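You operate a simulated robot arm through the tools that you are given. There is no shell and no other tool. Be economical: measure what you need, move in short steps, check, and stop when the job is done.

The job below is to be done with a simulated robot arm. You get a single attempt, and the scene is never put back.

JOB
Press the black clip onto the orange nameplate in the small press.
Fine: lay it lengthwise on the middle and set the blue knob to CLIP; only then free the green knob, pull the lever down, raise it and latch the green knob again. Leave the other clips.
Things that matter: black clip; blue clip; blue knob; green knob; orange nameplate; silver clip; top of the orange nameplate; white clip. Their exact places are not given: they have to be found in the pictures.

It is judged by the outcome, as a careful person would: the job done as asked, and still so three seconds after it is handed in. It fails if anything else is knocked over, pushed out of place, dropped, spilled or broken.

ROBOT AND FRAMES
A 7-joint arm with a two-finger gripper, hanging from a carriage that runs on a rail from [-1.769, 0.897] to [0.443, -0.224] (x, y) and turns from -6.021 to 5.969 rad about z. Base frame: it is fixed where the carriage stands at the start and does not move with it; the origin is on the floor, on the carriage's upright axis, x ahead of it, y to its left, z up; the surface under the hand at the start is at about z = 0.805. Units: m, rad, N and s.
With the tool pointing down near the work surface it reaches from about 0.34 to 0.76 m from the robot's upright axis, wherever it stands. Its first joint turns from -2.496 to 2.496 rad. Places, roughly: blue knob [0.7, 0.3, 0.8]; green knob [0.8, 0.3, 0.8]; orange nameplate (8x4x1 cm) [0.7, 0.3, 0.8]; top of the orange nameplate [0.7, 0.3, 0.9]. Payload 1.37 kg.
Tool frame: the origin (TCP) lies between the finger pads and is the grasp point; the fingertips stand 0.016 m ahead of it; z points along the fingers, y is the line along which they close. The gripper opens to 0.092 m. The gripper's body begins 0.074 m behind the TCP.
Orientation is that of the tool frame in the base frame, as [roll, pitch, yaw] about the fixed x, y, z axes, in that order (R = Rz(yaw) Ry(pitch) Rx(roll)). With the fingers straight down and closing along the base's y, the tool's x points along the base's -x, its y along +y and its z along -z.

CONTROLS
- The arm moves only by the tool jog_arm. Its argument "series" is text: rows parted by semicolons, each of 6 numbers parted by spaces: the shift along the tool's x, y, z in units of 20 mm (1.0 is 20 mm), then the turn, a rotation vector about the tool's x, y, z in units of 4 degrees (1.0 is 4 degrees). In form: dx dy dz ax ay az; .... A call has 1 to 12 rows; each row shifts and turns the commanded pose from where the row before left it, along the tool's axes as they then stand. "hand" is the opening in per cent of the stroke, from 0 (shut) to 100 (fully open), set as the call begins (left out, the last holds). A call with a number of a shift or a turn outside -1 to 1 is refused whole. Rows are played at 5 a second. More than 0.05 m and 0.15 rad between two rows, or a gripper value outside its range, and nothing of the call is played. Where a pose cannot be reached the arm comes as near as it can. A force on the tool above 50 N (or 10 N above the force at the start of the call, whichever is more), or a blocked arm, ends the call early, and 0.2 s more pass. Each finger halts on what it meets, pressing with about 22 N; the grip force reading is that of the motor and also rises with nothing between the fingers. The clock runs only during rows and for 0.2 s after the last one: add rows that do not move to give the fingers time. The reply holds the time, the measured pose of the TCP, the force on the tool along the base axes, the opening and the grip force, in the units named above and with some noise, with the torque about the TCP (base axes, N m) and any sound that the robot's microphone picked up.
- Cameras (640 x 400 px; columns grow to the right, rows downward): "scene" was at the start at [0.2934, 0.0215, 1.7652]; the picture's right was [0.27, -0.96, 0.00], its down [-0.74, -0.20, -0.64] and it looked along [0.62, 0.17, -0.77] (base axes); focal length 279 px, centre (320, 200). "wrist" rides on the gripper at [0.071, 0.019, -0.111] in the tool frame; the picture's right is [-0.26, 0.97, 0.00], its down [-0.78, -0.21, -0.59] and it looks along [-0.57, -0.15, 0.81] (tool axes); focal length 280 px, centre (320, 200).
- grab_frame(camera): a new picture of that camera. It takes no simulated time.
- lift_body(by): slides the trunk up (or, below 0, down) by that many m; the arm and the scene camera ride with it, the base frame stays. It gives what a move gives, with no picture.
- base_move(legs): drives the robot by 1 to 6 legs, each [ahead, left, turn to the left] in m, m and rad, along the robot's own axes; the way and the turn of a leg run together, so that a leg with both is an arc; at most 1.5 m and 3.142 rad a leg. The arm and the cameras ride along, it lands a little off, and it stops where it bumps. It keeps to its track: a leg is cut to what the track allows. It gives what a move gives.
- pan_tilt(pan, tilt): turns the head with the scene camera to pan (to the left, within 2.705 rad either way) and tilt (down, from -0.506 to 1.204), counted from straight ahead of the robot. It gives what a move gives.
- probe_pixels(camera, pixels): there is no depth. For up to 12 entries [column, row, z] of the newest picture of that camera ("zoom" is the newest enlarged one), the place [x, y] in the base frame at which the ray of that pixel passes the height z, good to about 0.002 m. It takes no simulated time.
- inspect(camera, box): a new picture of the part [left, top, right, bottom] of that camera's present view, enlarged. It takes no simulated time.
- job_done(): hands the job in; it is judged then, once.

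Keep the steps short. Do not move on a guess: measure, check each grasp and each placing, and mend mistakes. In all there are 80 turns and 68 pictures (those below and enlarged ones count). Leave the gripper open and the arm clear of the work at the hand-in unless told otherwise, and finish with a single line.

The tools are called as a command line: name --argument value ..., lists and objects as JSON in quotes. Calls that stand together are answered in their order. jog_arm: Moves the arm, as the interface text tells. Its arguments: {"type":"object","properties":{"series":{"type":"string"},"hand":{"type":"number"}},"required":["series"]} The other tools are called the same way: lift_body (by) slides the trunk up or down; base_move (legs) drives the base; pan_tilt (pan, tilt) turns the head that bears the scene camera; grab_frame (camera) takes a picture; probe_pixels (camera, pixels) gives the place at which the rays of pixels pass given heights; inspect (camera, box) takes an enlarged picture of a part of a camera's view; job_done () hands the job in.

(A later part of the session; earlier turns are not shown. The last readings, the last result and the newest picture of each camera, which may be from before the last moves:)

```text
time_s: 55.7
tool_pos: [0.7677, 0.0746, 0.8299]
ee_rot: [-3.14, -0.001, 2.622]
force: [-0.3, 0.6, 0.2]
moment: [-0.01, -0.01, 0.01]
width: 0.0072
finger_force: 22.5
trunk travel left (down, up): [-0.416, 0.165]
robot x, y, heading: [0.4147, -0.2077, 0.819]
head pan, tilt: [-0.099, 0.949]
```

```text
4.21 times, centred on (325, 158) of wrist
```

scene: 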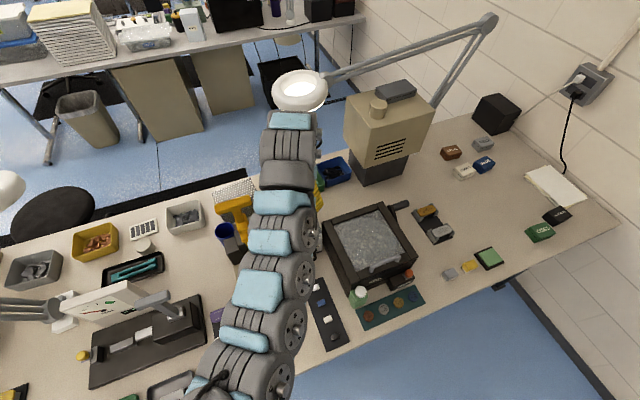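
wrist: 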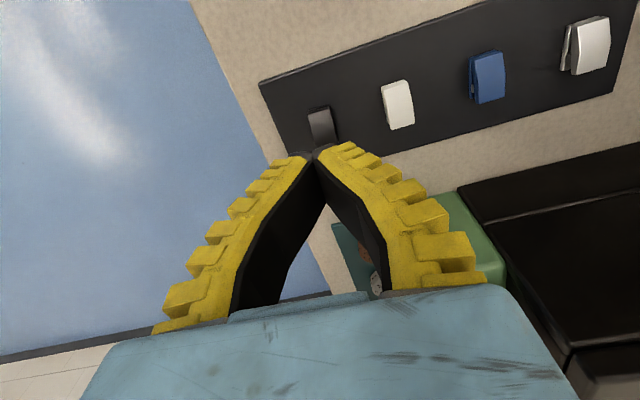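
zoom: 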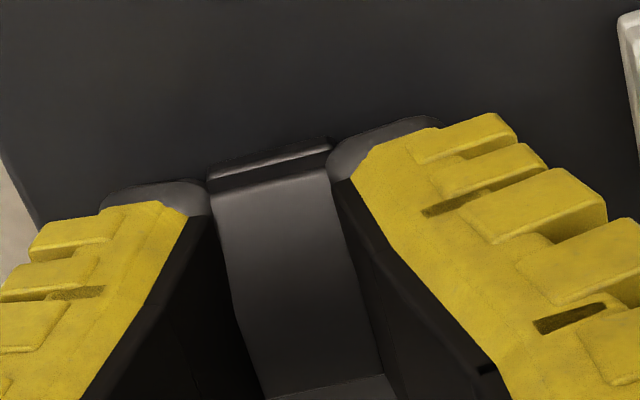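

The clip rises with the hand (same place between the pads). I'll lift to about 0.95 and move left along the bench first, staying on the front side.

jog_arm --series "0 0 -1 0 0 0;0 0 -1 0 0 0;0 0 -1 0 0 0;0 0 -1 0 0 0;0 0 -1 0 0 0;0 0 -1 0 0 0;1 0 0 0 0 0;1 0 0 0 0 0;1 0 0 0 0 0;1 0 0 0 0 0"

jog_arm --series "1 0 0 0 0 0;1 0 0 0 0 0;1 0 0 0 0 0;1 0 0 0 0 0;0 0 0 0 0 0"

grab_frame --camera "wrist"

grab_frame --camera "scene"

```text
time_s: 57.9
tool_pos: [0.6982, 0.1142, 0.9514]
ee_rot: [3.141, 0.001, 2.623]
force: [0.1, -0.1, 0.3]
moment: [0.0, -0.01, 0.03]
width: 0.007
finger_force: 22.2
trunk travel left (down, up): [-0.416, 0.165]
robot x, y, heading: [0.4096, -0.2068, 0.817]
head pan, tilt: [-0.099, 0.949]
```

```text
time_s: 59.1
tool_pos: [0.629, 0.154, 0.9511]
ee_rot: [3.141, 0.001, 2.622]
force: [0.5, -0.9, 0.4]
moment: [-0.02, 0.01, 0.02]
width: 0.007
finger_force: 22.0
trunk travel left (down, up): [-0.416, 0.165]
robot x, y, heading: [0.4138, -0.2087, 0.824]
head pan, tilt: [-0.099, 0.949]
```

```text
34 pictures are left
```

wrist: 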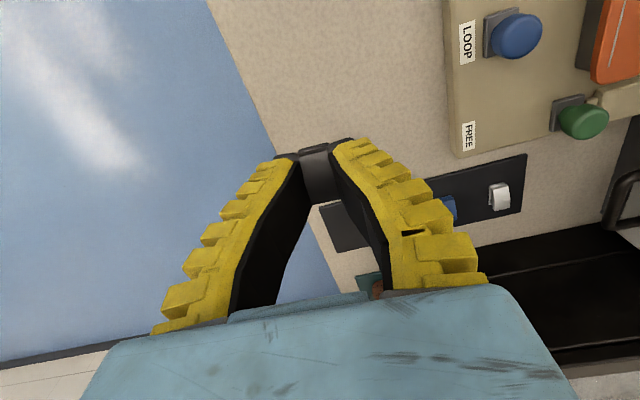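

```text
33 pictures are left
```

scene: 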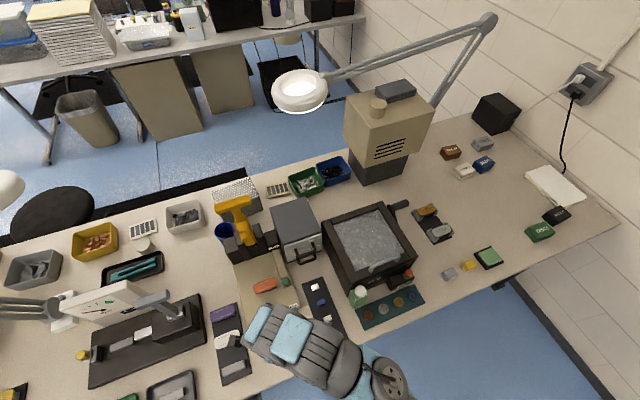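

The clip is held, and the nameplate and knobs are clear in the scene view. I'll enlarge to get the nameplate's exact pose.

inspect --camera "scene" --box '[235, 265, 305, 325]'

probe_pixels --camera "zoom" --pixels '[[320, 200, 0.854]]'

```text
6.67 times, centred on (270, 295) of scene
```

zoom: 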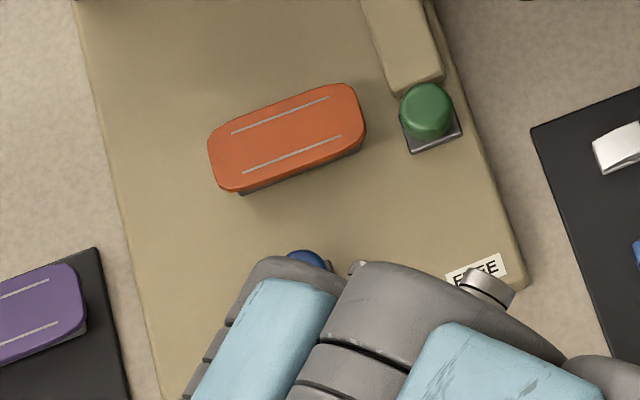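

```text
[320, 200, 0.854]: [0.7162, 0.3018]
```

probe_pixels --camera "zoom" --pixels '[[232, 134, 0.854], [329, 98, 0.854], [242, 172, 0.854], [340, 136, 0.854], [208, 142, 0.854], [366, 128, 0.854], [345, 84, 0.854], [225, 190, 0.854], [287, 136, 0.854], [97, 100, 0.825], [160, 380, 0.825], [428, 103, 0.85]]'

```text
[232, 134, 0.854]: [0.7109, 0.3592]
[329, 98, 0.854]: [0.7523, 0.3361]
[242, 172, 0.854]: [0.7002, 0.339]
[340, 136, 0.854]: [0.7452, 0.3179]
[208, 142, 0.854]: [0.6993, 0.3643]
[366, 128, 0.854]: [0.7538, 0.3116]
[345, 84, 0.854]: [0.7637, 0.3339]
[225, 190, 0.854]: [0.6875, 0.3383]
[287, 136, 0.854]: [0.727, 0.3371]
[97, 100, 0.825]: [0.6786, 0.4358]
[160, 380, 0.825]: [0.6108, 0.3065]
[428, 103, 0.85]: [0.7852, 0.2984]
```

Nameplate centre is about (0.727, 0.338), long axis at −0.475 rad, so the tool yaw target is 2.665. Next, where the clip sits in the jaws.

inspect --camera "wrist" --box '[270, 130, 370, 210]'

probe_pixels --camera "zoom" --pixels '[[320, 200, 0.944], [280, 105, 0.944], [320, 100, 0.944], [310, 330, 0.944], [350, 320, 0.944]]'

```text
5.00 times, centred on (320, 170) of wrist
```

zoom: 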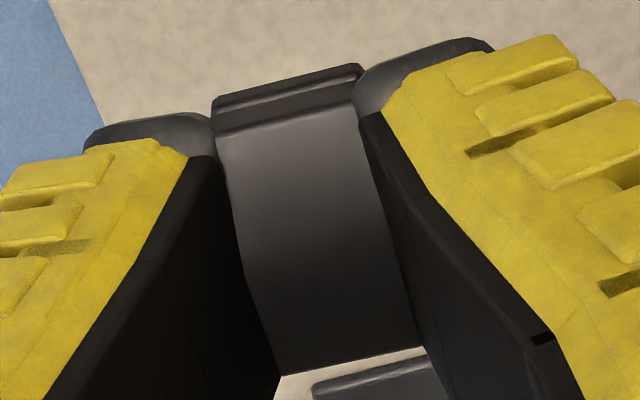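

```text
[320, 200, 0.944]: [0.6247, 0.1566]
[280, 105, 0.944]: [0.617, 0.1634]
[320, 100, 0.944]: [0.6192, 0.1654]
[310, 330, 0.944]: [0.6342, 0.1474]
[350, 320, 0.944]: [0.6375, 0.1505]
```

jog_arm --series "0 0 0 0 0 -0.62;0 1 0 0 0 0;0 1 0 0 0 0;0 1 0 0 0 0;0 1 0 0 0 0;0 1 0 0 0 0;0 1 0 0 0 0;0 1 0 0 0 0;0 1 0 0 0 0;0 0 0 0 0 0"

grab_frame --camera "wrist"

```text
time_s: 61.3
tool_pos: [0.7039, 0.2959, 0.9503]
ee_rot: [-3.142, 0.001, 2.665]
force: [-0.2, -0.9, -0.7]
moment: [-0.03, -0.01, 0.01]
width: 0.0072
finger_force: 21.7
trunk travel left (down, up): [-0.416, 0.165]
robot x, y, heading: [0.414, -0.2132, 0.823]
head pan, tilt: [-0.099, 0.949]
```

```text
30 pictures are left
```

wrist: 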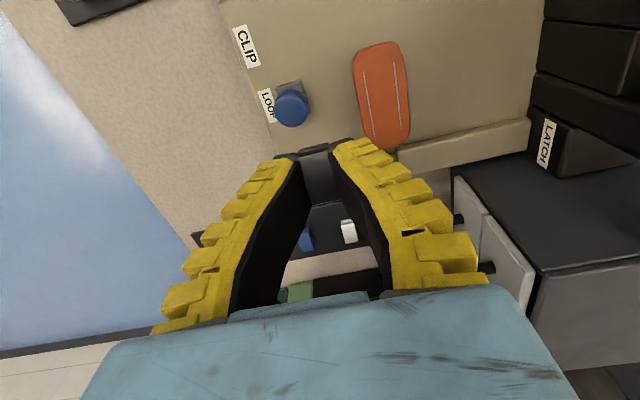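

probe_pixels --camera "wrist" --pixels '[[365, 63, 0.854], [368, 129, 0.854], [392, 63, 0.854], [400, 129, 0.854], [291, 108, 0.85]]'

jog_arm --series "-0.08 0.8 0 0 0 0;0 0.8 0 0 0 0;0 0.8 0 0 0 0;0 0 0.9 0 0 0;0 0 0.9 0 0 0;0 0 0.9 0 0 0;0 0 0 0 0 0"

grab_frame --camera "wrist"

```text
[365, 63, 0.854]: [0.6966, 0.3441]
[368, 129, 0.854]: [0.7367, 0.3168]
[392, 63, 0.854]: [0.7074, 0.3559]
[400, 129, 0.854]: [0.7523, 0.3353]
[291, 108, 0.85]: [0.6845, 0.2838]
```

```text
time_s: 62.9
tool_pos: [0.7276, 0.3379, 0.8953]
ee_rot: [-3.139, -0.001, 2.665]
force: [-0.6, -0.1, 0.9]
moment: [-0.01, -0.01, 0.0]
width: 0.0072
finger_force: 22.2
trunk travel left (down, up): [-0.416, 0.165]
robot x, y, heading: [0.4107, -0.2084, 0.82]
head pan, tilt: [-0.099, 0.949]
```

```text
29 pictures are left
```

wrist: 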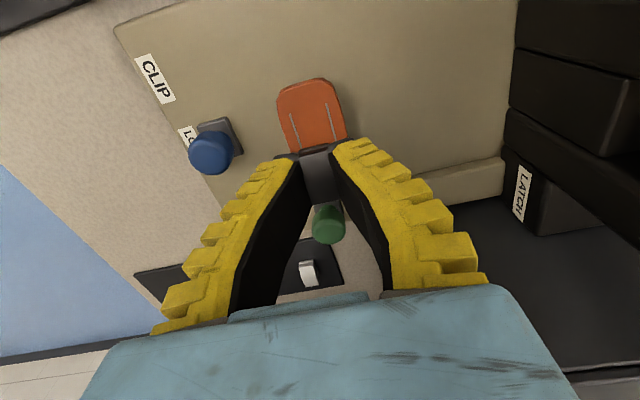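

Alignment is good: the clip lies between the two lines' midline. I'll lower gently and look for contact.

jog_arm --series "0 0 0.5 0 0 0;0 0 0.5 0 0 0;0 0 0 0 0 0"

jog_arm --series "0 0 0.1 0 0 0;0 0 0 0 0 0"

jog_arm --series "0 0 0.08 0 0 0;0 0 0 0 0 0"

inspect --camera "wrist" --box '[250, 100, 390, 200]'

```text
time_s: 63.7
tool_pos: [0.7262, 0.3372, 0.8764]
ee_rot: [3.141, 0.0, 2.665]
force: [-0.2, -0.5, 0.2]
moment: [0.02, 0.0, 0.03]
width: 0.0071
finger_force: 22.0
trunk travel left (down, up): [-0.416, 0.165]
robot x, y, heading: [0.4138, -0.2082, 0.818]
head pan, tilt: [-0.099, 0.949]
```

```text
time_s: 64.3
tool_pos: [0.7262, 0.3374, 0.8753]
ee_rot: [-3.141, 0.0, 2.666]
force: [-0.2, -0.1, 0.1]
moment: [0.01, -0.01, -0.02]
width: 0.0073
finger_force: 22.2
trunk travel left (down, up): [-0.416, 0.165]
robot x, y, heading: [0.4165, -0.2045, 0.815]
head pan, tilt: [-0.099, 0.949]
```

```text
time_s: 64.9
tool_pos: [0.7269, 0.338, 0.8737]
ee_rot: [3.141, -0.001, 2.665]
force: [-0.7, 0.1, 0.4]
moment: [0.01, 0.04, 0.0]
width: 0.007
finger_force: 21.8
trunk travel left (down, up): [-0.416, 0.165]
robot x, y, heading: [0.4113, -0.2107, 0.821]
head pan, tilt: [-0.099, 0.949]
```

```text
4.00 times, centred on (320, 150) of wrist
```

zoom: 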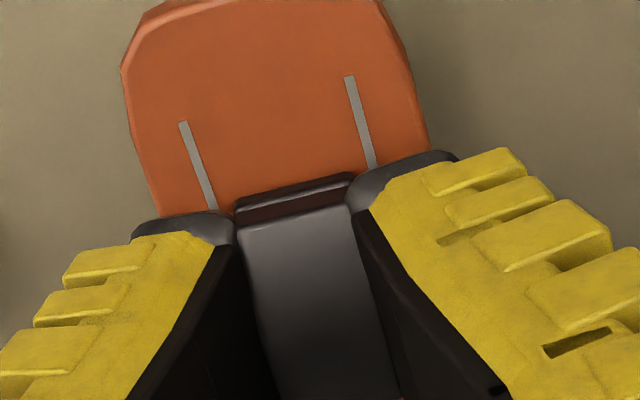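

The clip is well centred between the lines. I'll keep going down in small steps.

jog_arm --series "0 0 0.08 0 0 0;0 0 0 0 0 0"

jog_arm --series "0 0 0.08 0 0 0;0 0 0 0 0 0"

jog_arm --series "0 0 0.08 0 0 0;0 0 0 0 0 0"

```text
time_s: 65.5
tool_pos: [0.7267, 0.3377, 0.8711]
ee_rot: [-3.14, 0.001, 2.667]
force: [0.1, -0.7, 2.0]
moment: [-0.01, 0.0, 0.05]
width: 0.0082
finger_force: 21.6
trunk travel left (down, up): [-0.416, 0.165]
robot x, y, heading: [0.4122, -0.2122, 0.823]
head pan, tilt: [-0.099, 0.949]
```

```text
time_s: 66.1
tool_pos: [0.7279, 0.339, 0.8704]
ee_rot: [3.141, 0.0, 2.667]
force: [0.6, -1.5, 9.1]
moment: [-0.02, -0.01, 0.0]
width: 0.0104
finger_force: 22.0
trunk travel left (down, up): [-0.416, 0.165]
robot x, y, heading: [0.4128, -0.2088, 0.824]
head pan, tilt: [-0.099, 0.949]
```

```text
time_s: 66.7
tool_pos: [0.7275, 0.3383, 0.8691]
ee_rot: [3.14, 0.001, 2.665]
force: [-1.0, -0.7, 15.2]
moment: [-0.01, 0.04, 0.03]
width: 0.0133
finger_force: 21.6
trunk travel left (down, up): [-0.416, 0.165]
robot x, y, heading: [0.4095, -0.2081, 0.82]
head pan, tilt: [-0.099, 0.949]
```

Contact: 15 N and the clip is seated on the plate. I'll ease up about 1.5 mm and open.

jog_arm --series "0 0 -0.08 0 0 0;0 0 0 0 0 0"

jog_arm --series "0 0 0 0 0 0;0 0 0 0 0 0;0 0 0 0 0 0" --hand 35

jog_arm --series "0 0 -0.5 0 0 0;0 0 -1 0 0 0;0 0 -1 0 0 0;0 0 0 0 0 0"

inspect --camera "wrist" --box '[240, 40, 400, 140]'

```text
time_s: 67.3
tool_pos: [0.7276, 0.3392, 0.8691]
ee_rot: [3.141, 0.001, 2.666]
force: [0.8, -0.4, 8.7]
moment: [0.02, -0.03, 0.02]
width: 0.0106
finger_force: 22.2
trunk travel left (down, up): [-0.416, 0.165]
robot x, y, heading: [0.4114, -0.2076, 0.823]
head pan, tilt: [-0.099, 0.949]
```

```text
time_s: 68.1
tool_pos: [0.7263, 0.3381, 0.8701]
ee_rot: [-3.141, -0.001, 2.667]
force: [-0.5, 0.6, 1.9]
moment: [0.03, 0.02, 0.02]
width: 0.0359
finger_force: 2.6
trunk travel left (down, up): [-0.416, 0.165]
robot x, y, heading: [0.4121, -0.21, 0.818]
head pan, tilt: [-0.099, 0.949]
```

```text
time_s: 69.1
tool_pos: [0.7266, 0.3395, 0.92]
ee_rot: [-3.139, 0.001, 2.665]
force: [0.7, 0.5, -0.7]
moment: [0.01, -0.02, 0.0]
width: 0.0357
finger_force: 2.6
trunk travel left (down, up): [-0.416, 0.165]
robot x, y, heading: [0.414, -0.2073, 0.817]
head pan, tilt: [-0.099, 0.949]
```

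```text
4.00 times, centred on (320, 90) of wrist
```

zoom: 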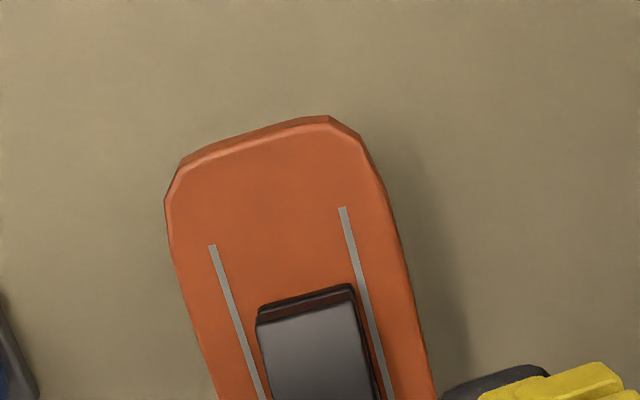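

The clip is on the plate. I'll rise, move over toward the blue knob and get a better view of both.

jog_arm --series "0 0 -1 0 0 0;0.2 -0.9 0 0 0 0;0.2 -0.9 0 0 0 0;0.2 -0.9 0 0 0 0;0 -0.72 0 0 0 0;0 0 0 0 0 0" --hand 43

grab_frame --camera "wrist"

inspect --camera "scene" --box '[230, 260, 310, 310]'

```text
time_s: 70.5
tool_pos: [0.686, 0.282, 0.9389]
ee_rot: [-3.14, 0.0, 2.662]
force: [0.0, 0.3, 0.2]
moment: [-0.02, 0.01, 0.03]
width: 0.0431
finger_force: 2.6
trunk travel left (down, up): [-0.416, 0.165]
robot x, y, heading: [0.417, -0.21, 0.821]
head pan, tilt: [-0.099, 0.949]
```

```text
26 pictures are left
```

wrist: 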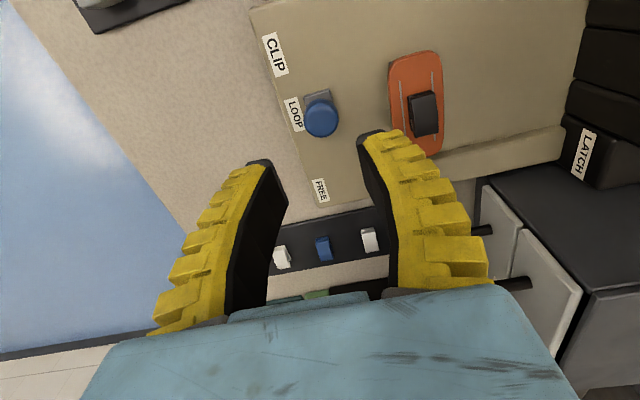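

```text
8.00 times, centred on (270, 285) of scene
```

zoom: 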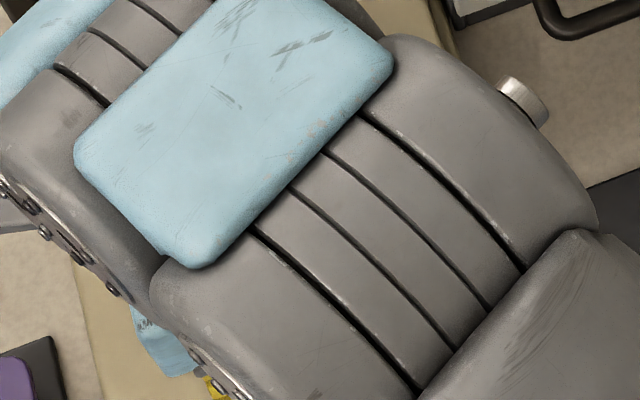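

inspect --camera "wrist" --box '[380, 40, 460, 160]'

probe_pixels --camera "wrist" --pixels '[[321, 118, 0.85], [321, 118, 0.845], [320, 187, 0.93]]'

```text
3.33 times, centred on (420, 100) of wrist
```

zoom: 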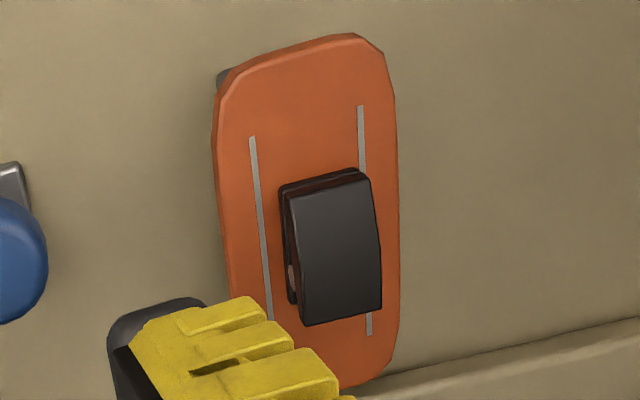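

```text
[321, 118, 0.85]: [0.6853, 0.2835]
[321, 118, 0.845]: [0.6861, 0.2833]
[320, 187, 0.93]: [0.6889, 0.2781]
```

The clip is within about 2 mm of the middle and aligned. Blue knob is at (0.6855, 0.2834), right under the TCP. I'll descend onto it.

jog_arm --series "0 0.06 1 0 0 0;0 0 1 0 0 0;0 0 1 0 0 0;0 0 0.8 0 0 0;0 0 0.8 0 0 0;0 0 0 0 0 0"

grab_frame --camera "wrist"

```text
time_s: 71.9
tool_pos: [0.686, 0.2832, 0.8473]
ee_rot: [-3.141, 0.001, 2.666]
force: [0.5, 0.1, -0.6]
moment: [0.02, 0.02, 0.0]
width: 0.0431
finger_force: 2.7
trunk travel left (down, up): [-0.416, 0.165]
robot x, y, heading: [0.4119, -0.2086, 0.816]
head pan, tilt: [-0.099, 0.949]
```

```text
23 pictures are left
```

wrist: 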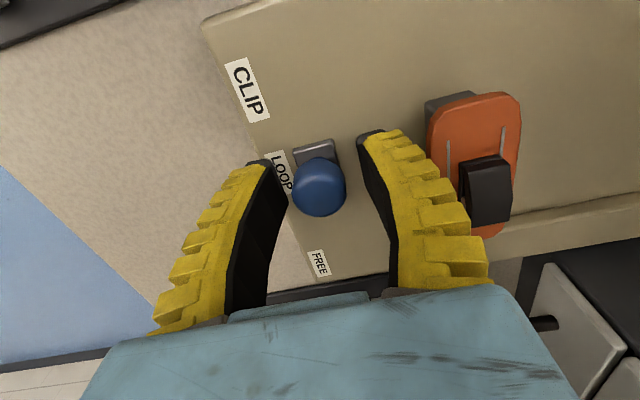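

The knob sits between the fingers. I'll close and slide left toward CLIP (tool +x), about 43 mm.

jog_arm --series "0 0 0 0 0 0;0 0 0 0 0 0;0 0 0 0 0 0" --hand 0

jog_arm --series "0.4 0 0 0 0 0;0.4 0 0 0 0 0;0 0 0 0 0 0"

```text
time_s: 72.7
tool_pos: [0.685, 0.2827, 0.8468]
ee_rot: [-3.14, -0.001, 2.665]
force: [0.8, -0.5, -6.1]
moment: [-0.08, -0.11, -0.01]
width: 0.0186
finger_force: 27.9
trunk travel left (down, up): [-0.416, 0.165]
robot x, y, heading: [0.4117, -0.2072, 0.821]
head pan, tilt: [-0.099, 0.949]
```

```text
time_s: 73.5
tool_pos: [0.6702, 0.2905, 0.8467]
ee_rot: [-3.138, 0.0, 2.667]
force: [-1.6, -0.7, -7.8]
moment: [-0.05, -0.06, 0.03]
width: 0.018
finger_force: 28.3
trunk travel left (down, up): [-0.416, 0.165]
robot x, y, heading: [0.4114, -0.2078, 0.821]
head pan, tilt: [-0.099, 0.949]
```

It moves with a width of 18 mm. I'll continue by 26 mm.

jog_arm --series "0.45 0 0 0 0 0;0.45 0 0 0 0 0;0.4 0 0 0 0 0;0 0 0 0 0 0"

grab_frame --camera "wrist"

```text
time_s: 74.5
tool_pos: [0.6482, 0.3017, 0.8475]
ee_rot: [-3.139, 0.001, 2.664]
force: [-1.8, -4.2, -2.3]
moment: [-0.04, -0.03, 0.02]
width: 0.0178
finger_force: 28.3
trunk travel left (down, up): [-0.416, 0.165]
robot x, y, heading: [0.4109, -0.2086, 0.82]
head pan, tilt: [-0.099, 0.949]
```

```text
22 pictures are left
```

wrist: 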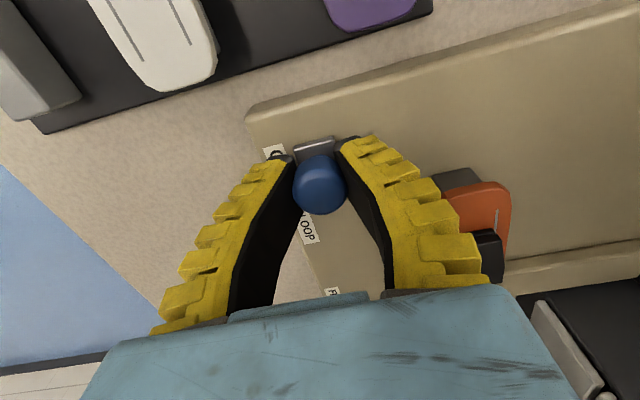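

The knob slid with the hand to near CLIP. I'll go a little further to feel the end stop.

jog_arm --series "0.15 0 0 0 0 0;0 0 0 0 0 0"

jog_arm --series "0.15 0 0 0 0 0;0 0 0 0 0 0"

```text
time_s: 75.1
tool_pos: [0.6451, 0.302, 0.8474]
ee_rot: [-3.139, 0.0, 2.666]
force: [-0.5, -7.2, 2.6]
moment: [0.0, 0.01, 0.04]
width: 0.0178
finger_force: 27.5
trunk travel left (down, up): [-0.416, 0.165]
robot x, y, heading: [0.4148, -0.2097, 0.822]
head pan, tilt: [-0.099, 0.949]
```

```text
time_s: 75.7
tool_pos: [0.645, 0.3031, 0.8473]
ee_rot: [-3.139, 0.004, 2.664]
force: [5.8, -8.9, 1.9]
moment: [-0.17, -0.23, -0.08]
width: 0.0176
finger_force: 27.6
trunk travel left (down, up): [-0.416, 0.165]
robot x, y, heading: [0.4137, -0.2114, 0.814]
head pan, tilt: [-0.099, 0.949]
```

End stop felt. I'll release, rise and check.

jog_arm --series "0 0 0 0 0 0;0 0 0 0 0 0;0 0 0 0 0 0" --hand 43

jog_arm --series "0 0 -1 0 0 0;0 0 -1 0 0 0;0 0 -1 0 0 0;0 0 -1 0 0 0;0 0 -1 0 0 0;0 0 0 0 0 0"

grab_frame --camera "wrist"

```text
time_s: 76.5
tool_pos: [0.6416, 0.3059, 0.8479]
ee_rot: [-3.142, 0.0, 2.666]
force: [0.3, -0.2, 0.2]
moment: [-0.03, -0.02, -0.02]
width: 0.0431
finger_force: 2.3
trunk travel left (down, up): [-0.416, 0.165]
robot x, y, heading: [0.4135, -0.2106, 0.817]
head pan, tilt: [-0.099, 0.949]
```

```text
time_s: 77.9
tool_pos: [0.6417, 0.3067, 0.9489]
ee_rot: [3.142, -0.001, 2.665]
force: [0.0, 0.1, -0.4]
moment: [-0.02, -0.01, -0.01]
width: 0.043
finger_force: 2.7
trunk travel left (down, up): [-0.416, 0.165]
robot x, y, heading: [0.4145, -0.2074, 0.819]
head pan, tilt: [-0.099, 0.949]
```

```text
21 pictures are left
```

wrist: 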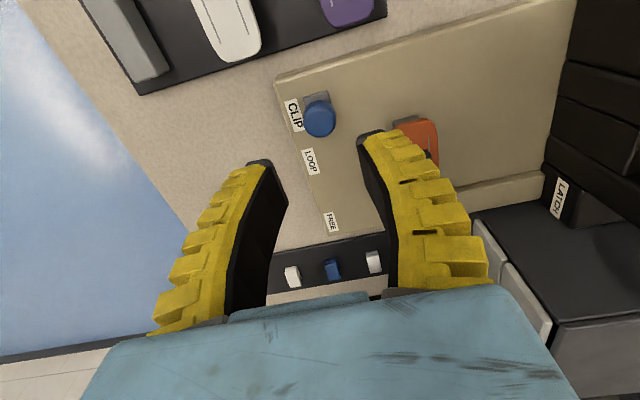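

Blue knob is at CLIP. The green knob has a bar right behind it, so I'll turn the hand 90° (closing along the bench) to grip it from the sides.

jog_arm --series "0 0 0 0 0 -1;0 0 0 0 0 -1;0 0 0 0 0 -1;0 0 0 0 0 -1;0 0 0 0 0 -1;0 0 0 0 0 -1;0 0 0 0 0 -1;0 0 0 0 0 -1;0 0 0 0 0 -1;0 0 0 0 0 -1;0 0 0 0 0 -1;0 0 0 0 0 -1"

jog_arm --series "0 0 0 0 0 -1;0 0 0 0 0 -1;0 0 0 0 0 -1;0 0 0 0 0 -1;0 0 0 0 0 -1;0 0 0 0 0 -1;0 0 0 0 0 -1;0 0 0 0 0 -1;0 0 0 0 0 -1;0 0 0 0 0 -1;0 0 0 0 0 -0.5;0 0 0 0 0 0" --hand 28

```text
time_s: 80.5
tool_pos: [0.6422, 0.3053, 0.9479]
ee_rot: [-3.14, 0.0, -2.78]
force: [-0.1, -0.1, 0.3]
moment: [0.0, 0.0, 0.01]
width: 0.0427
finger_force: 2.2
trunk travel left (down, up): [-0.416, 0.165]
robot x, y, heading: [0.4115, -0.215, 0.82]
head pan, tilt: [-0.099, 0.949]
```

```text
time_s: 83.1
tool_pos: [0.643, 0.3061, 0.9476]
ee_rot: [3.141, 0.0, -2.048]
force: [-0.9, 0.7, 0.5]
moment: [0.02, 0.04, 0.0]
width: 0.0297
finger_force: 2.5
trunk travel left (down, up): [-0.416, 0.165]
robot x, y, heading: [0.4122, -0.2087, 0.819]
head pan, tilt: [-0.099, 0.949]
```

jog_arm --series "0 -0.93 0 0 0 0;0 -0.93 0 0 0 0;0 -0.93 0 0 0 0;0 -0.93 0 0 0 0;-0.4 -0.93 0 0 0 0;-0.8 -0.93 0 0 0 0;-0.8 -0.93 0 0 0 0;-0.8 0 0 0 0 0;0 0 0 0 0 0"

grab_frame --camera "wrist"

```text
time_s: 85.1
tool_pos: [0.7842, 0.2964, 0.9473]
ee_rot: [-3.141, -0.002, -2.047]
force: [0.1, -0.1, -0.1]
moment: [-0.01, 0.0, -0.02]
width: 0.0298
finger_force: 2.7
trunk travel left (down, up): [-0.416, 0.165]
robot x, y, heading: [0.4096, -0.209, 0.823]
head pan, tilt: [-0.099, 0.949]
```

```text
20 pictures are left
```

wrist: 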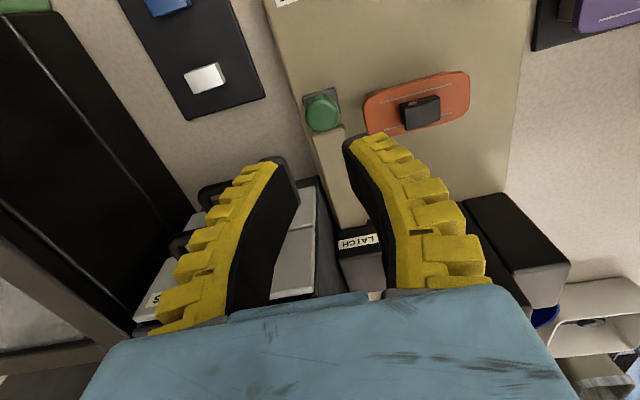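

probe_pixels --camera "wrist" --pixels '[[322, 111, 0.85], [364, 108, 0.854], [372, 132, 0.854], [470, 80, 0.854], [342, 125, 0.84]]'

```text
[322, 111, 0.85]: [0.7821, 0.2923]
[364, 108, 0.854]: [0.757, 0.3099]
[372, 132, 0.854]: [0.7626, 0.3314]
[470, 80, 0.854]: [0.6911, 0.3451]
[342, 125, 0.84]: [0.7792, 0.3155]
```

jog_arm --series "0.15 -0.05 1 0 0 0;0 0 1 0 0 0;0 0 1 0 0 0;0 0 0.7 0 0 0;0 0 0 0 0 0"

grab_frame --camera "wrist"

```text
time_s: 86.3
tool_pos: [0.7831, 0.2923, 0.8744]
ee_rot: [3.14, -0.001, -2.048]
force: [0.2, -0.1, 0.5]
moment: [0.01, -0.02, -0.03]
width: 0.0295
finger_force: 3.2
trunk travel left (down, up): [-0.416, 0.165]
robot x, y, heading: [0.416, -0.2053, 0.824]
head pan, tilt: [-0.099, 0.949]
```

```text
19 pictures are left
```

wrist: 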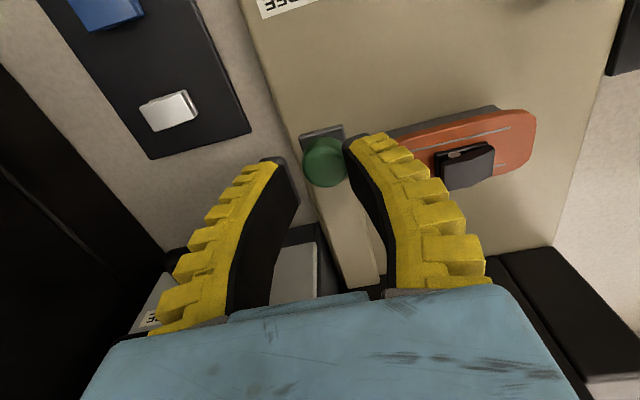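

probe_pixels --camera "wrist" --pixels '[[325, 160, 0.85], [352, 143, 0.858], [276, 160, 0.858], [400, 132, 0.854]]'

```text
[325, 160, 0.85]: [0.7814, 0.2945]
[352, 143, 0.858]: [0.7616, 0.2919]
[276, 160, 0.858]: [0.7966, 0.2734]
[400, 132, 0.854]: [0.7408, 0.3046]
```

Clearances are fine. I'll descend the last 20 mm and close.

jog_arm --series "0 0.03 0.5 0 0 0;0 0 0.5 0 0 0;0 0 0 0 0 0"

jog_arm --series "0 0 0 0 0 0;0 0 0 0 0 0;0 0 0 0 0 0" --hand 0

jog_arm --series "0.3 0 0 0 0 0;0.3 0 0 0 0 0;0 0 0 0 0 0"

```text
time_s: 87.1
tool_pos: [0.7826, 0.2924, 0.8541]
ee_rot: [3.141, -0.001, -2.049]
force: [0.1, 0.8, -0.1]
moment: [0.0, -0.02, -0.02]
width: 0.0297
finger_force: 2.7
trunk travel left (down, up): [-0.416, 0.165]
robot x, y, heading: [0.4104, -0.2109, 0.82]
head pan, tilt: [-0.099, 0.949]
```

```text
time_s: 87.9
tool_pos: [0.7818, 0.2935, 0.8548]
ee_rot: [3.139, -0.001, -2.048]
force: [-7.6, -0.5, 10.8]
moment: [0.27, -0.13, 0.02]
width: 0.0177
finger_force: 28.0
trunk travel left (down, up): [-0.416, 0.165]
robot x, y, heading: [0.4112, -0.2085, 0.825]
head pan, tilt: [-0.099, 0.949]
```

```text
time_s: 88.7
tool_pos: [0.7762, 0.2841, 0.8548]
ee_rot: [3.14, 0.0, -2.047]
force: [-5.5, 2.5, 11.9]
moment: [0.23, -0.07, 0.04]
width: 0.0173
finger_force: 27.9
trunk travel left (down, up): [-0.416, 0.165]
robot x, y, heading: [0.4113, -0.2116, 0.824]
head pan, tilt: [-0.099, 0.949]
```

The knob follows (force low). I'll continue toward FREE until the stop.

jog_arm --series "0.4 0 0 0 0 0;0.4 0 0 0 0 0;0.4 0 0 0 0 0;0 0 0 0 0 0"

jog_arm --series "0.25 0 0 0 0 0;0 0 0 0 0 0"

grab_frame --camera "wrist"

```text
time_s: 89.7
tool_pos: [0.7678, 0.2683, 0.8568]
ee_rot: [3.14, 0.008, -2.049]
force: [8.4, 26.8, -3.2]
moment: [0.4, -0.18, 0.0]
width: 0.0129
finger_force: 28.1
trunk travel left (down, up): [-0.416, 0.165]
robot x, y, heading: [0.4107, -0.2075, 0.818]
head pan, tilt: [-0.099, 0.949]
```

```text
time_s: 90.3
tool_pos: [0.7625, 0.2546, 0.853]
ee_rot: [3.139, -0.007, -2.047]
force: [-9.3, 2.1, 12.3]
moment: [-0.15, 0.18, 0.12]
width: 0.0133
finger_force: 28.1
trunk travel left (down, up): [-0.416, 0.165]
robot x, y, heading: [0.4132, -0.2077, 0.818]
head pan, tilt: [-0.099, 0.949]
```

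```text
18 pictures are left
```

wrist: 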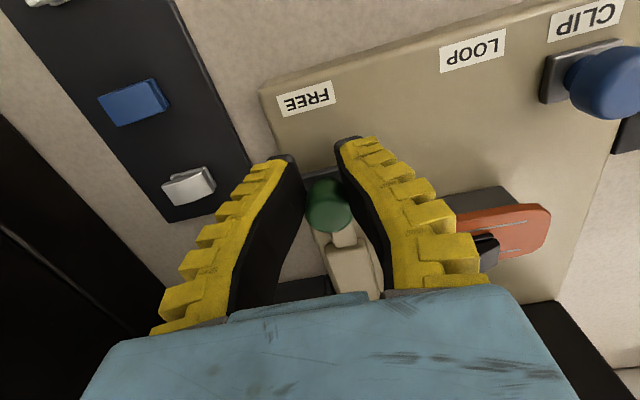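

probe_pixels --camera "wrist" --pixels '[[328, 203, 0.85], [307, 98, 0.826], [487, 50, 0.826], [585, 20, 0.826], [605, 85, 0.85]]'

jog_arm --series "0 0 0 0 0 0;0 0 0 0 0 0;0 0 0 0 0 0" --hand 28

jog_arm --series "0 0 -1 0 0 0;0 0 -1 0 0 0;0 0 -1 0 0 0;0 0 0 0 0 0"

grab_frame --camera "wrist"

```text
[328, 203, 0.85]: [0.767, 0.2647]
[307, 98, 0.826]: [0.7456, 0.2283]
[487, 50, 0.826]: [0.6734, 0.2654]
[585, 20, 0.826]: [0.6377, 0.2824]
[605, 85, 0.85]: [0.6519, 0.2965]
```

```text
time_s: 91.1
tool_pos: [0.7634, 0.2566, 0.8534]
ee_rot: [-3.141, -0.001, -2.048]
force: [-0.2, -0.2, 0.1]
moment: [0.01, 0.01, 0.0]
width: 0.0297
finger_force: 2.9
trunk travel left (down, up): [-0.416, 0.165]
robot x, y, heading: [0.4102, -0.2117, 0.82]
head pan, tilt: [-0.099, 0.949]
```

```text
time_s: 92.1
tool_pos: [0.7629, 0.257, 0.9127]
ee_rot: [-3.141, 0.0, -2.048]
force: [-0.1, 0.4, -0.1]
moment: [0.02, 0.01, 0.0]
width: 0.0297
finger_force: 2.9
trunk travel left (down, up): [-0.416, 0.165]
robot x, y, heading: [0.4142, -0.2089, 0.821]
head pan, tilt: [-0.099, 0.949]
```

```text
17 pictures are left
```

wrist: 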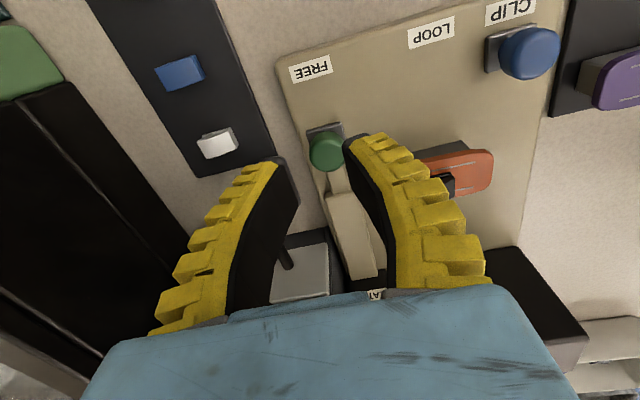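

The green knob moved about 32 mm and then hit resistance while the fingers slipped. I'll regrip it centred and check that it's really the end stop.

jog_arm --series "-0.47 0 0 0 0 0;0 0 1 0 0 0;0 0 1 0 0 0;0 0 1 0 0 0;0 0 0.1 0 0 0;0 0 0 0 0 0"

jog_arm --series "0 0 0 0 0 0;0 0 0 0 0 0;0 0 0 0 0 0" --hand 0

jog_arm --series "0.2 0 0 0 0 0;0 0 0 0 0 0"

```text
time_s: 93.5
tool_pos: [0.7675, 0.2642, 0.8506]
ee_rot: [-3.14, 0.0, -2.047]
force: [-0.9, 0.2, 0.2]
moment: [0.01, 0.02, -0.01]
width: 0.0297
finger_force: 2.9
trunk travel left (down, up): [-0.416, 0.165]
robot x, y, heading: [0.4141, -0.2073, 0.819]
head pan, tilt: [-0.099, 0.949]
```

```text
time_s: 94.3
tool_pos: [0.7686, 0.2665, 0.8509]
ee_rot: [3.141, 0.002, -2.049]
force: [-3.3, 1.4, 10.9]
moment: [0.41, -0.15, 0.04]
width: 0.0192
finger_force: 27.8
trunk travel left (down, up): [-0.416, 0.165]
robot x, y, heading: [0.4115, -0.2102, 0.821]
head pan, tilt: [-0.099, 0.949]
```

```text
time_s: 94.9
tool_pos: [0.7685, 0.2655, 0.8547]
ee_rot: [3.141, 0.004, -2.047]
force: [3.5, 14.1, -1.6]
moment: [0.78, -0.36, 0.03]
width: 0.017
finger_force: 27.4
trunk travel left (down, up): [-0.416, 0.165]
robot x, y, heading: [0.4156, -0.212, 0.821]
head pan, tilt: [-0.099, 0.949]
```

End stop confirmed, so the latch is at FREE. I'll release, rise, then raise the trunk to give the arm room at the lever's height.

jog_arm --series "0 0 0 0 0 0;0 0 0 0 0 0;0 0 0 0 0 0;0 0 -1 0 0 0;0 0 -1 0 0 0;0 0 -1 0 0 0;0 0 -1 0 0 0;1 0 0 0 0 0;1 0 0 0 0 0;1 0 0 0 0 0" --hand 28

lift_body --by 0.16

jog_arm --series "0 0 0 0 0 1;0 0 0 0 0 1;0 0 0 0 0 1;0 0 0 0 0 1;0 0 0 0 0 1;0 0 0 0 0 1;0 0 0 0 0 1;0 0 0 0 0 1;0 0 0 0 0 1;0 0 0 0 0 1;0 0 0 0 0 1;0 0 0 0 0 1" --hand 60

jog_arm --series "0 0 0 0 0 1;0 0 0 0 0 1;0 0 0 0 0 1;0 0 0 0 0 1;0 0 0 0 0 1;0 0 0 0 0 1;0 0 0 0 0 1;0 0 0 0 0 1;0 0 0 0 0 1;0 0 0 0 0 1;0 0 0 0 0 0.5;0 0 0 0 0 0"

```text
time_s: 97.1
tool_pos: [0.7396, 0.2076, 0.9318]
ee_rot: [3.142, 0.001, -2.048]
force: [0.4, 0.4, -0.2]
moment: [-0.01, 0.0, 0.04]
width: 0.0295
finger_force: 2.6
trunk travel left (down, up): [-0.416, 0.165]
robot x, y, heading: [0.4116, -0.2068, 0.824]
head pan, tilt: [-0.099, 0.949]
```

```text
time_s: 99.0
tool_pos: [0.7383, 0.209, 1.0914]
ee_rot: [-3.14, 0.001, -2.049]
force: [-0.2, 0.4, -0.1]
moment: [-0.01, 0.03, -0.01]
width: 0.0295
finger_force: 3.1
trunk travel left (down, up): [-0.576, 0.005]
robot x, y, heading: [0.4112, -0.2099, 0.82]
head pan, tilt: [-0.099, 0.949]
```

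```text
time_s: 101.5
tool_pos: [0.7406, 0.2087, 1.0915]
ee_rot: [-3.141, -0.001, -2.887]
force: [-0.4, 0.6, -0.7]
moment: [-0.04, 0.02, -0.01]
width: 0.0578
finger_force: 1.9
trunk travel left (down, up): [-0.576, 0.005]
robot x, y, heading: [0.4122, -0.2093, 0.823]
head pan, tilt: [-0.099, 0.949]
```

```text
time_s: 104.2
tool_pos: [0.7399, 0.2092, 1.0925]
ee_rot: [3.139, -0.001, 2.664]
force: [0.0, 0.3, 0.4]
moment: [-0.01, 0.01, 0.0]
width: 0.0578
finger_force: 1.6
trunk travel left (down, up): [-0.576, 0.005]
robot x, y, heading: [0.4114, -0.2067, 0.817]
head pan, tilt: [-0.099, 0.949]
```

jog_arm --series "0.45 0 0 -0.94 0 0;0.45 0 0 -0.94 0 0;0.45 0 0 -0.94 0 0;0.45 0 0 -0.94 0 0;0.45 0 0 -0.94 0 0;0.45 0 0 -0.94 0 0;0.45 0 0 -0.94 0 0;0.45 0 0 -0.94 0 0;0.45 0 0 -0.94 0 0;0.45 0 0 -0.94 0 0;0.45 0 0 -0.94 0 0;0.45 0 0 -0.94 0 0"

jog_arm --series "0 0.7 -0.7 0 0 0;0 0.7 -0.7 0 0 0;0 0.7 -0.7 0 0 0;0 0.7 -0.7 0 0 0;0 0.7 -0.7 0 0 0;0 0.7 -0.7 0 0 0;0 0.7 -0.7 0 0 0;0 0.7 -0.7 0 0 0;0 0 0 0 0 0"

grab_frame --camera "wrist"

```text
time_s: 106.8
tool_pos: [0.6433, 0.2587, 1.0907]
ee_rot: [2.356, 0.002, 2.665]
force: [-0.2, -0.2, 0.0]
moment: [-0.03, 0.06, 0.04]
width: 0.0578
finger_force: 1.9
trunk travel left (down, up): [-0.576, 0.005]
robot x, y, heading: [0.4148, -0.2121, 0.818]
head pan, tilt: [-0.099, 0.949]
```

```text
time_s: 108.8
tool_pos: [0.6465, 0.279, 1.1479]
ee_rot: [2.355, 0.001, 2.664]
force: [-0.7, -0.5, 0.4]
moment: [-0.02, -0.01, -0.01]
width: 0.058
finger_force: 1.9
out of reach, approached as far as the arm can: row 3, 4, 5, 6, 7, 8
trunk travel left (down, up): [-0.576, 0.005]
robot x, y, heading: [0.4153, -0.2086, 0.824]
head pan, tilt: [-0.099, 0.949]
```

```text
16 pictures are left
```

wrist: 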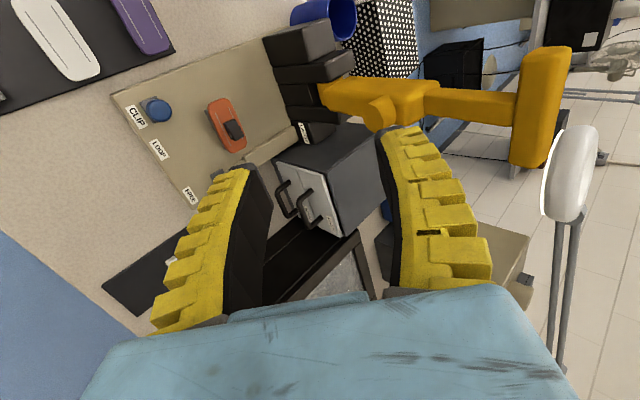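

The tilted hand works and the lever is in view. It needs more height, which is only reachable further out, so I'll move forward 7 cm and then up.

jog_arm --series "0 0.5 0.5 0 0 0;0 0.5 0.5 0 0 0;0 0.5 0.5 0 0 0;0 0.5 0.5 0 0 0;0 0.5 0.5 0 0 0;0 0.53 -0.53 0 0 0;0 0.53 -0.53 0 0 0;0 0.53 -0.53 0 0 0;0 0.53 -0.53 0 0 0;0 0.53 -0.53 0 0 0;0 0.53 -0.53 0 0 0;0 0.53 -0.53 0 0 0"

```text
time_s: 111.3
tool_pos: [0.6803, 0.3396, 1.2235]
ee_rot: [2.355, -0.001, 2.665]
force: [0.8, -1.0, 0.5]
moment: [0.01, -0.01, 0.01]
width: 0.058
finger_force: 1.8
out of reach, approached as far as the arm can: row 11, 12
trunk travel left (down, up): [-0.576, 0.005]
robot x, y, heading: [0.4142, -0.2079, 0.824]
head pan, tilt: [-0.099, 0.949]
```

jog_arm --series "0 0.5 0.3 0 0 0;0 0.6 0 0 0 0;0 0.6 0 0 0 0;0 0.6 -0.3 0 0 0;0 0 0 0 0 0"

grab_frame --camera "wrist"

grab_frame --camera "scene"

```text
time_s: 112.5
tool_pos: [0.6949, 0.3706, 1.2547]
ee_rot: [2.356, -0.001, 2.664]
force: [-0.4, -0.6, -0.1]
moment: [0.0, -0.01, 0.01]
width: 0.0578
finger_force: 1.7
trunk travel left (down, up): [-0.576, 0.005]
robot x, y, heading: [0.4134, -0.2077, 0.818]
head pan, tilt: [-0.099, 0.949]
```

```text
15 pictures are left
```

wrist: 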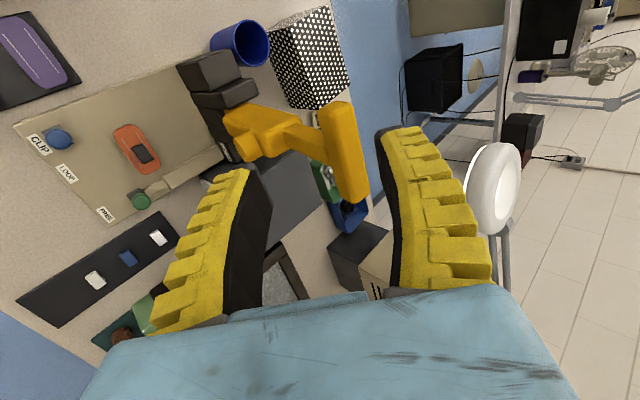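

```text
14 pictures are left
```

scene: 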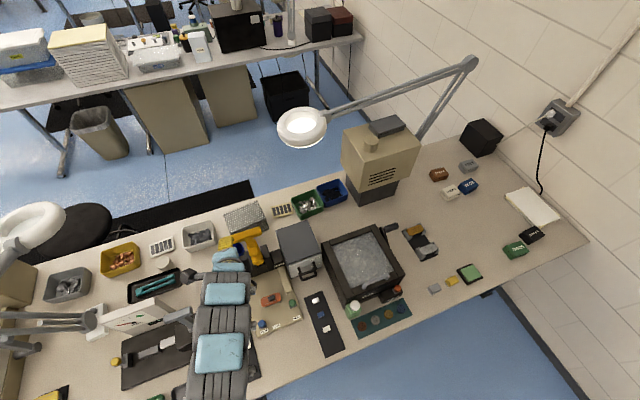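

probe_pixels --camera "wrist" --pixels '[[340, 120, 1.186], [345, 150, 1.186], [352, 185, 1.186], [335, 105, 1.186], [318, 145, 1.15]]'

inspect --camera "wrist" --box '[230, 80, 390, 210]'

```text
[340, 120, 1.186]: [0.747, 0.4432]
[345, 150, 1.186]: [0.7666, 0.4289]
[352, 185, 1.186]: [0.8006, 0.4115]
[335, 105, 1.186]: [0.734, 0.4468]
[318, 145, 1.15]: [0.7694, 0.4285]
```

```text
3.08 times, centred on (310, 145) of wrist
```

zoom: 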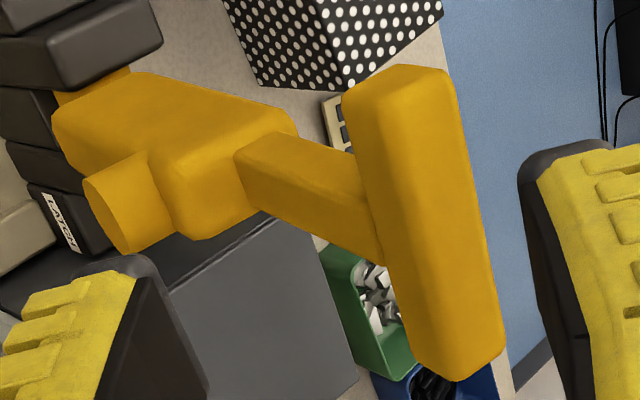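

The bar is at (0.768, 0.429, 1.186), about 8 cm long, with a stem in the middle. I'll cage its left half: shift slightly and advance along the fingers.

jog_arm --series "-0.35 0.57 0 0 0 0;0 0 0.8 0 0 0;0 0 0.8 0 0 0;0 0 0.8 0 0 0;0 0 0.8 0 0 0;0 0 0 0 0 0"

grab_frame --camera "wrist"

```text
time_s: 114.0
tool_pos: [0.7264, 0.4143, 1.2176]
ee_rot: [2.353, -0.001, 2.665]
force: [0.1, 0.7, 0.0]
moment: [-0.02, -0.01, -0.01]
width: 0.058
finger_force: 1.7
trunk travel left (down, up): [-0.576, 0.005]
robot x, y, heading: [0.4108, -0.2059, 0.818]
head pan, tilt: [-0.099, 0.949]
```

```text
12 pictures are left
```

wrist: 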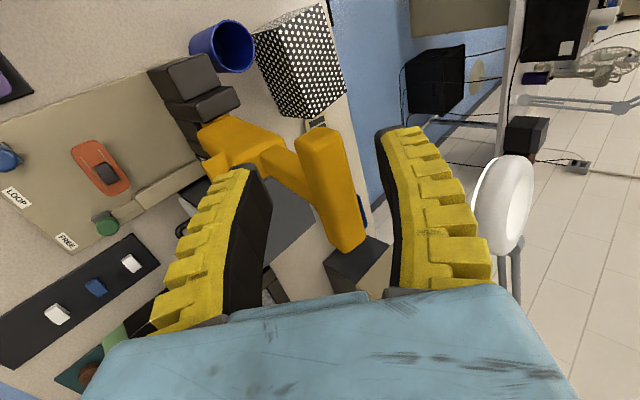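

The bar is centred between the fingers. I'll advance 40 mm more.

jog_arm --series "0 0 0.7 0 0 0;0 0 0.7 0 0 0;0 0 0.6 0 0 0;0 0 0 0 0 0"

grab_frame --camera "wrist"

```text
time_s: 115.0
tool_pos: [0.7395, 0.44, 1.1904]
ee_rot: [2.354, 0.0, 2.664]
force: [0.8, 0.4, -1.2]
moment: [0.0, -0.03, -0.02]
width: 0.0582
finger_force: 2.3
trunk travel left (down, up): [-0.576, 0.005]
robot x, y, heading: [0.4165, -0.2079, 0.818]
head pan, tilt: [-0.099, 0.949]
```

```text
11 pictures are left
```

wrist: 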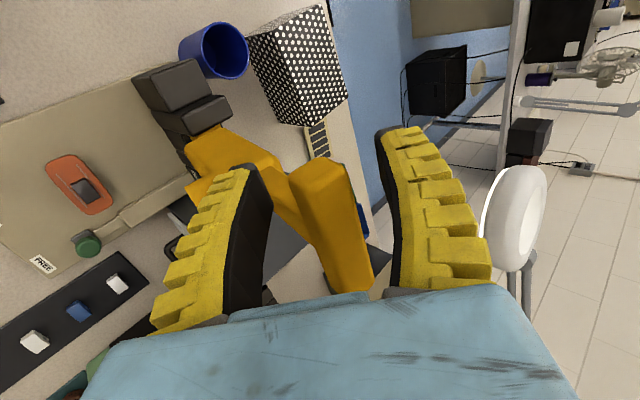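

The bar is caged. I'll narrow to 40 % and start the arc: pull toward the robot and down, a few rows at a time.

jog_arm --series "0 0 0 0 0 0;-0 -0.73 -0.68 0 0 0;0 -0.77 -0.63 0 0 0;0 -0.82 -0.57 0 0 0;0 0 0 0 0 0" --hand 40

inspect --camera "wrist" --box '[130, 80, 450, 280]'

```text
time_s: 116.2
tool_pos: [0.7108, 0.3862, 1.1846]
ee_rot: [2.354, 0.002, 2.666]
force: [0.4, 0.4, -0.5]
moment: [-0.02, 0.04, -0.03]
width: 0.0401
finger_force: 2.6
trunk travel left (down, up): [-0.576, 0.005]
robot x, y, heading: [0.4109, -0.2063, 0.819]
head pan, tilt: [-0.099, 0.949]
```

```text
2.00 times, centred on (290, 180) of wrist
```

zoom: 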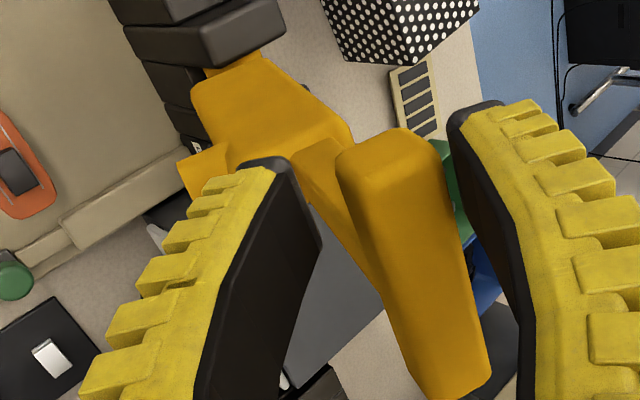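

The lever follows freely. Continuing the arc.

jog_arm --series "0 -0.85 -0.51 0 0 0;0 -0.88 -0.45 0 0 0;0 -0.92 -0.39 0 0 0;0 -0.94 -0.33 0 0 0;0 -0.96 -0.26 0 0 0;0 -0.98 -0.19 0 0 0;0 0 0 0 0 0"

jog_arm --series "0 -0.99 -0.12 0 0 0;0 -0.99 -0.05 0 0 0;0 -0.99 0.02 0 0 0;0 -0.99 0.09 0 0 0;0 0 0 0 0 0"

grab_frame --camera "wrist"

```text
time_s: 117.8
tool_pos: [0.6618, 0.2903, 1.1348]
ee_rot: [2.355, 0.002, 2.665]
force: [0.2, -0.4, -0.1]
moment: [0.03, 0.01, 0.0]
width: 0.04
finger_force: 2.7
trunk travel left (down, up): [-0.576, 0.005]
robot x, y, heading: [0.4132, -0.2109, 0.826]
head pan, tilt: [-0.099, 0.949]
```

```text
time_s: 119.0
tool_pos: [0.6367, 0.2414, 1.0804]
ee_rot: [2.355, 0.0, 2.666]
force: [-0.6, -0.2, -0.2]
moment: [0.01, -0.02, -0.02]
width: 0.0398
finger_force: 2.2
trunk travel left (down, up): [-0.576, 0.005]
robot x, y, heading: [0.4142, -0.2095, 0.821]
head pan, tilt: [-0.099, 0.949]
```

```text
9 pictures are left
```

wrist: 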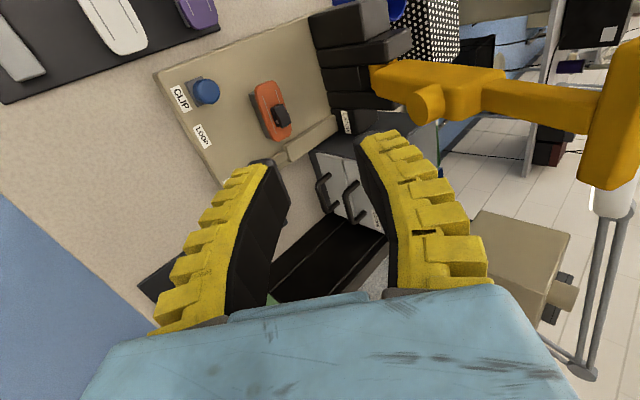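

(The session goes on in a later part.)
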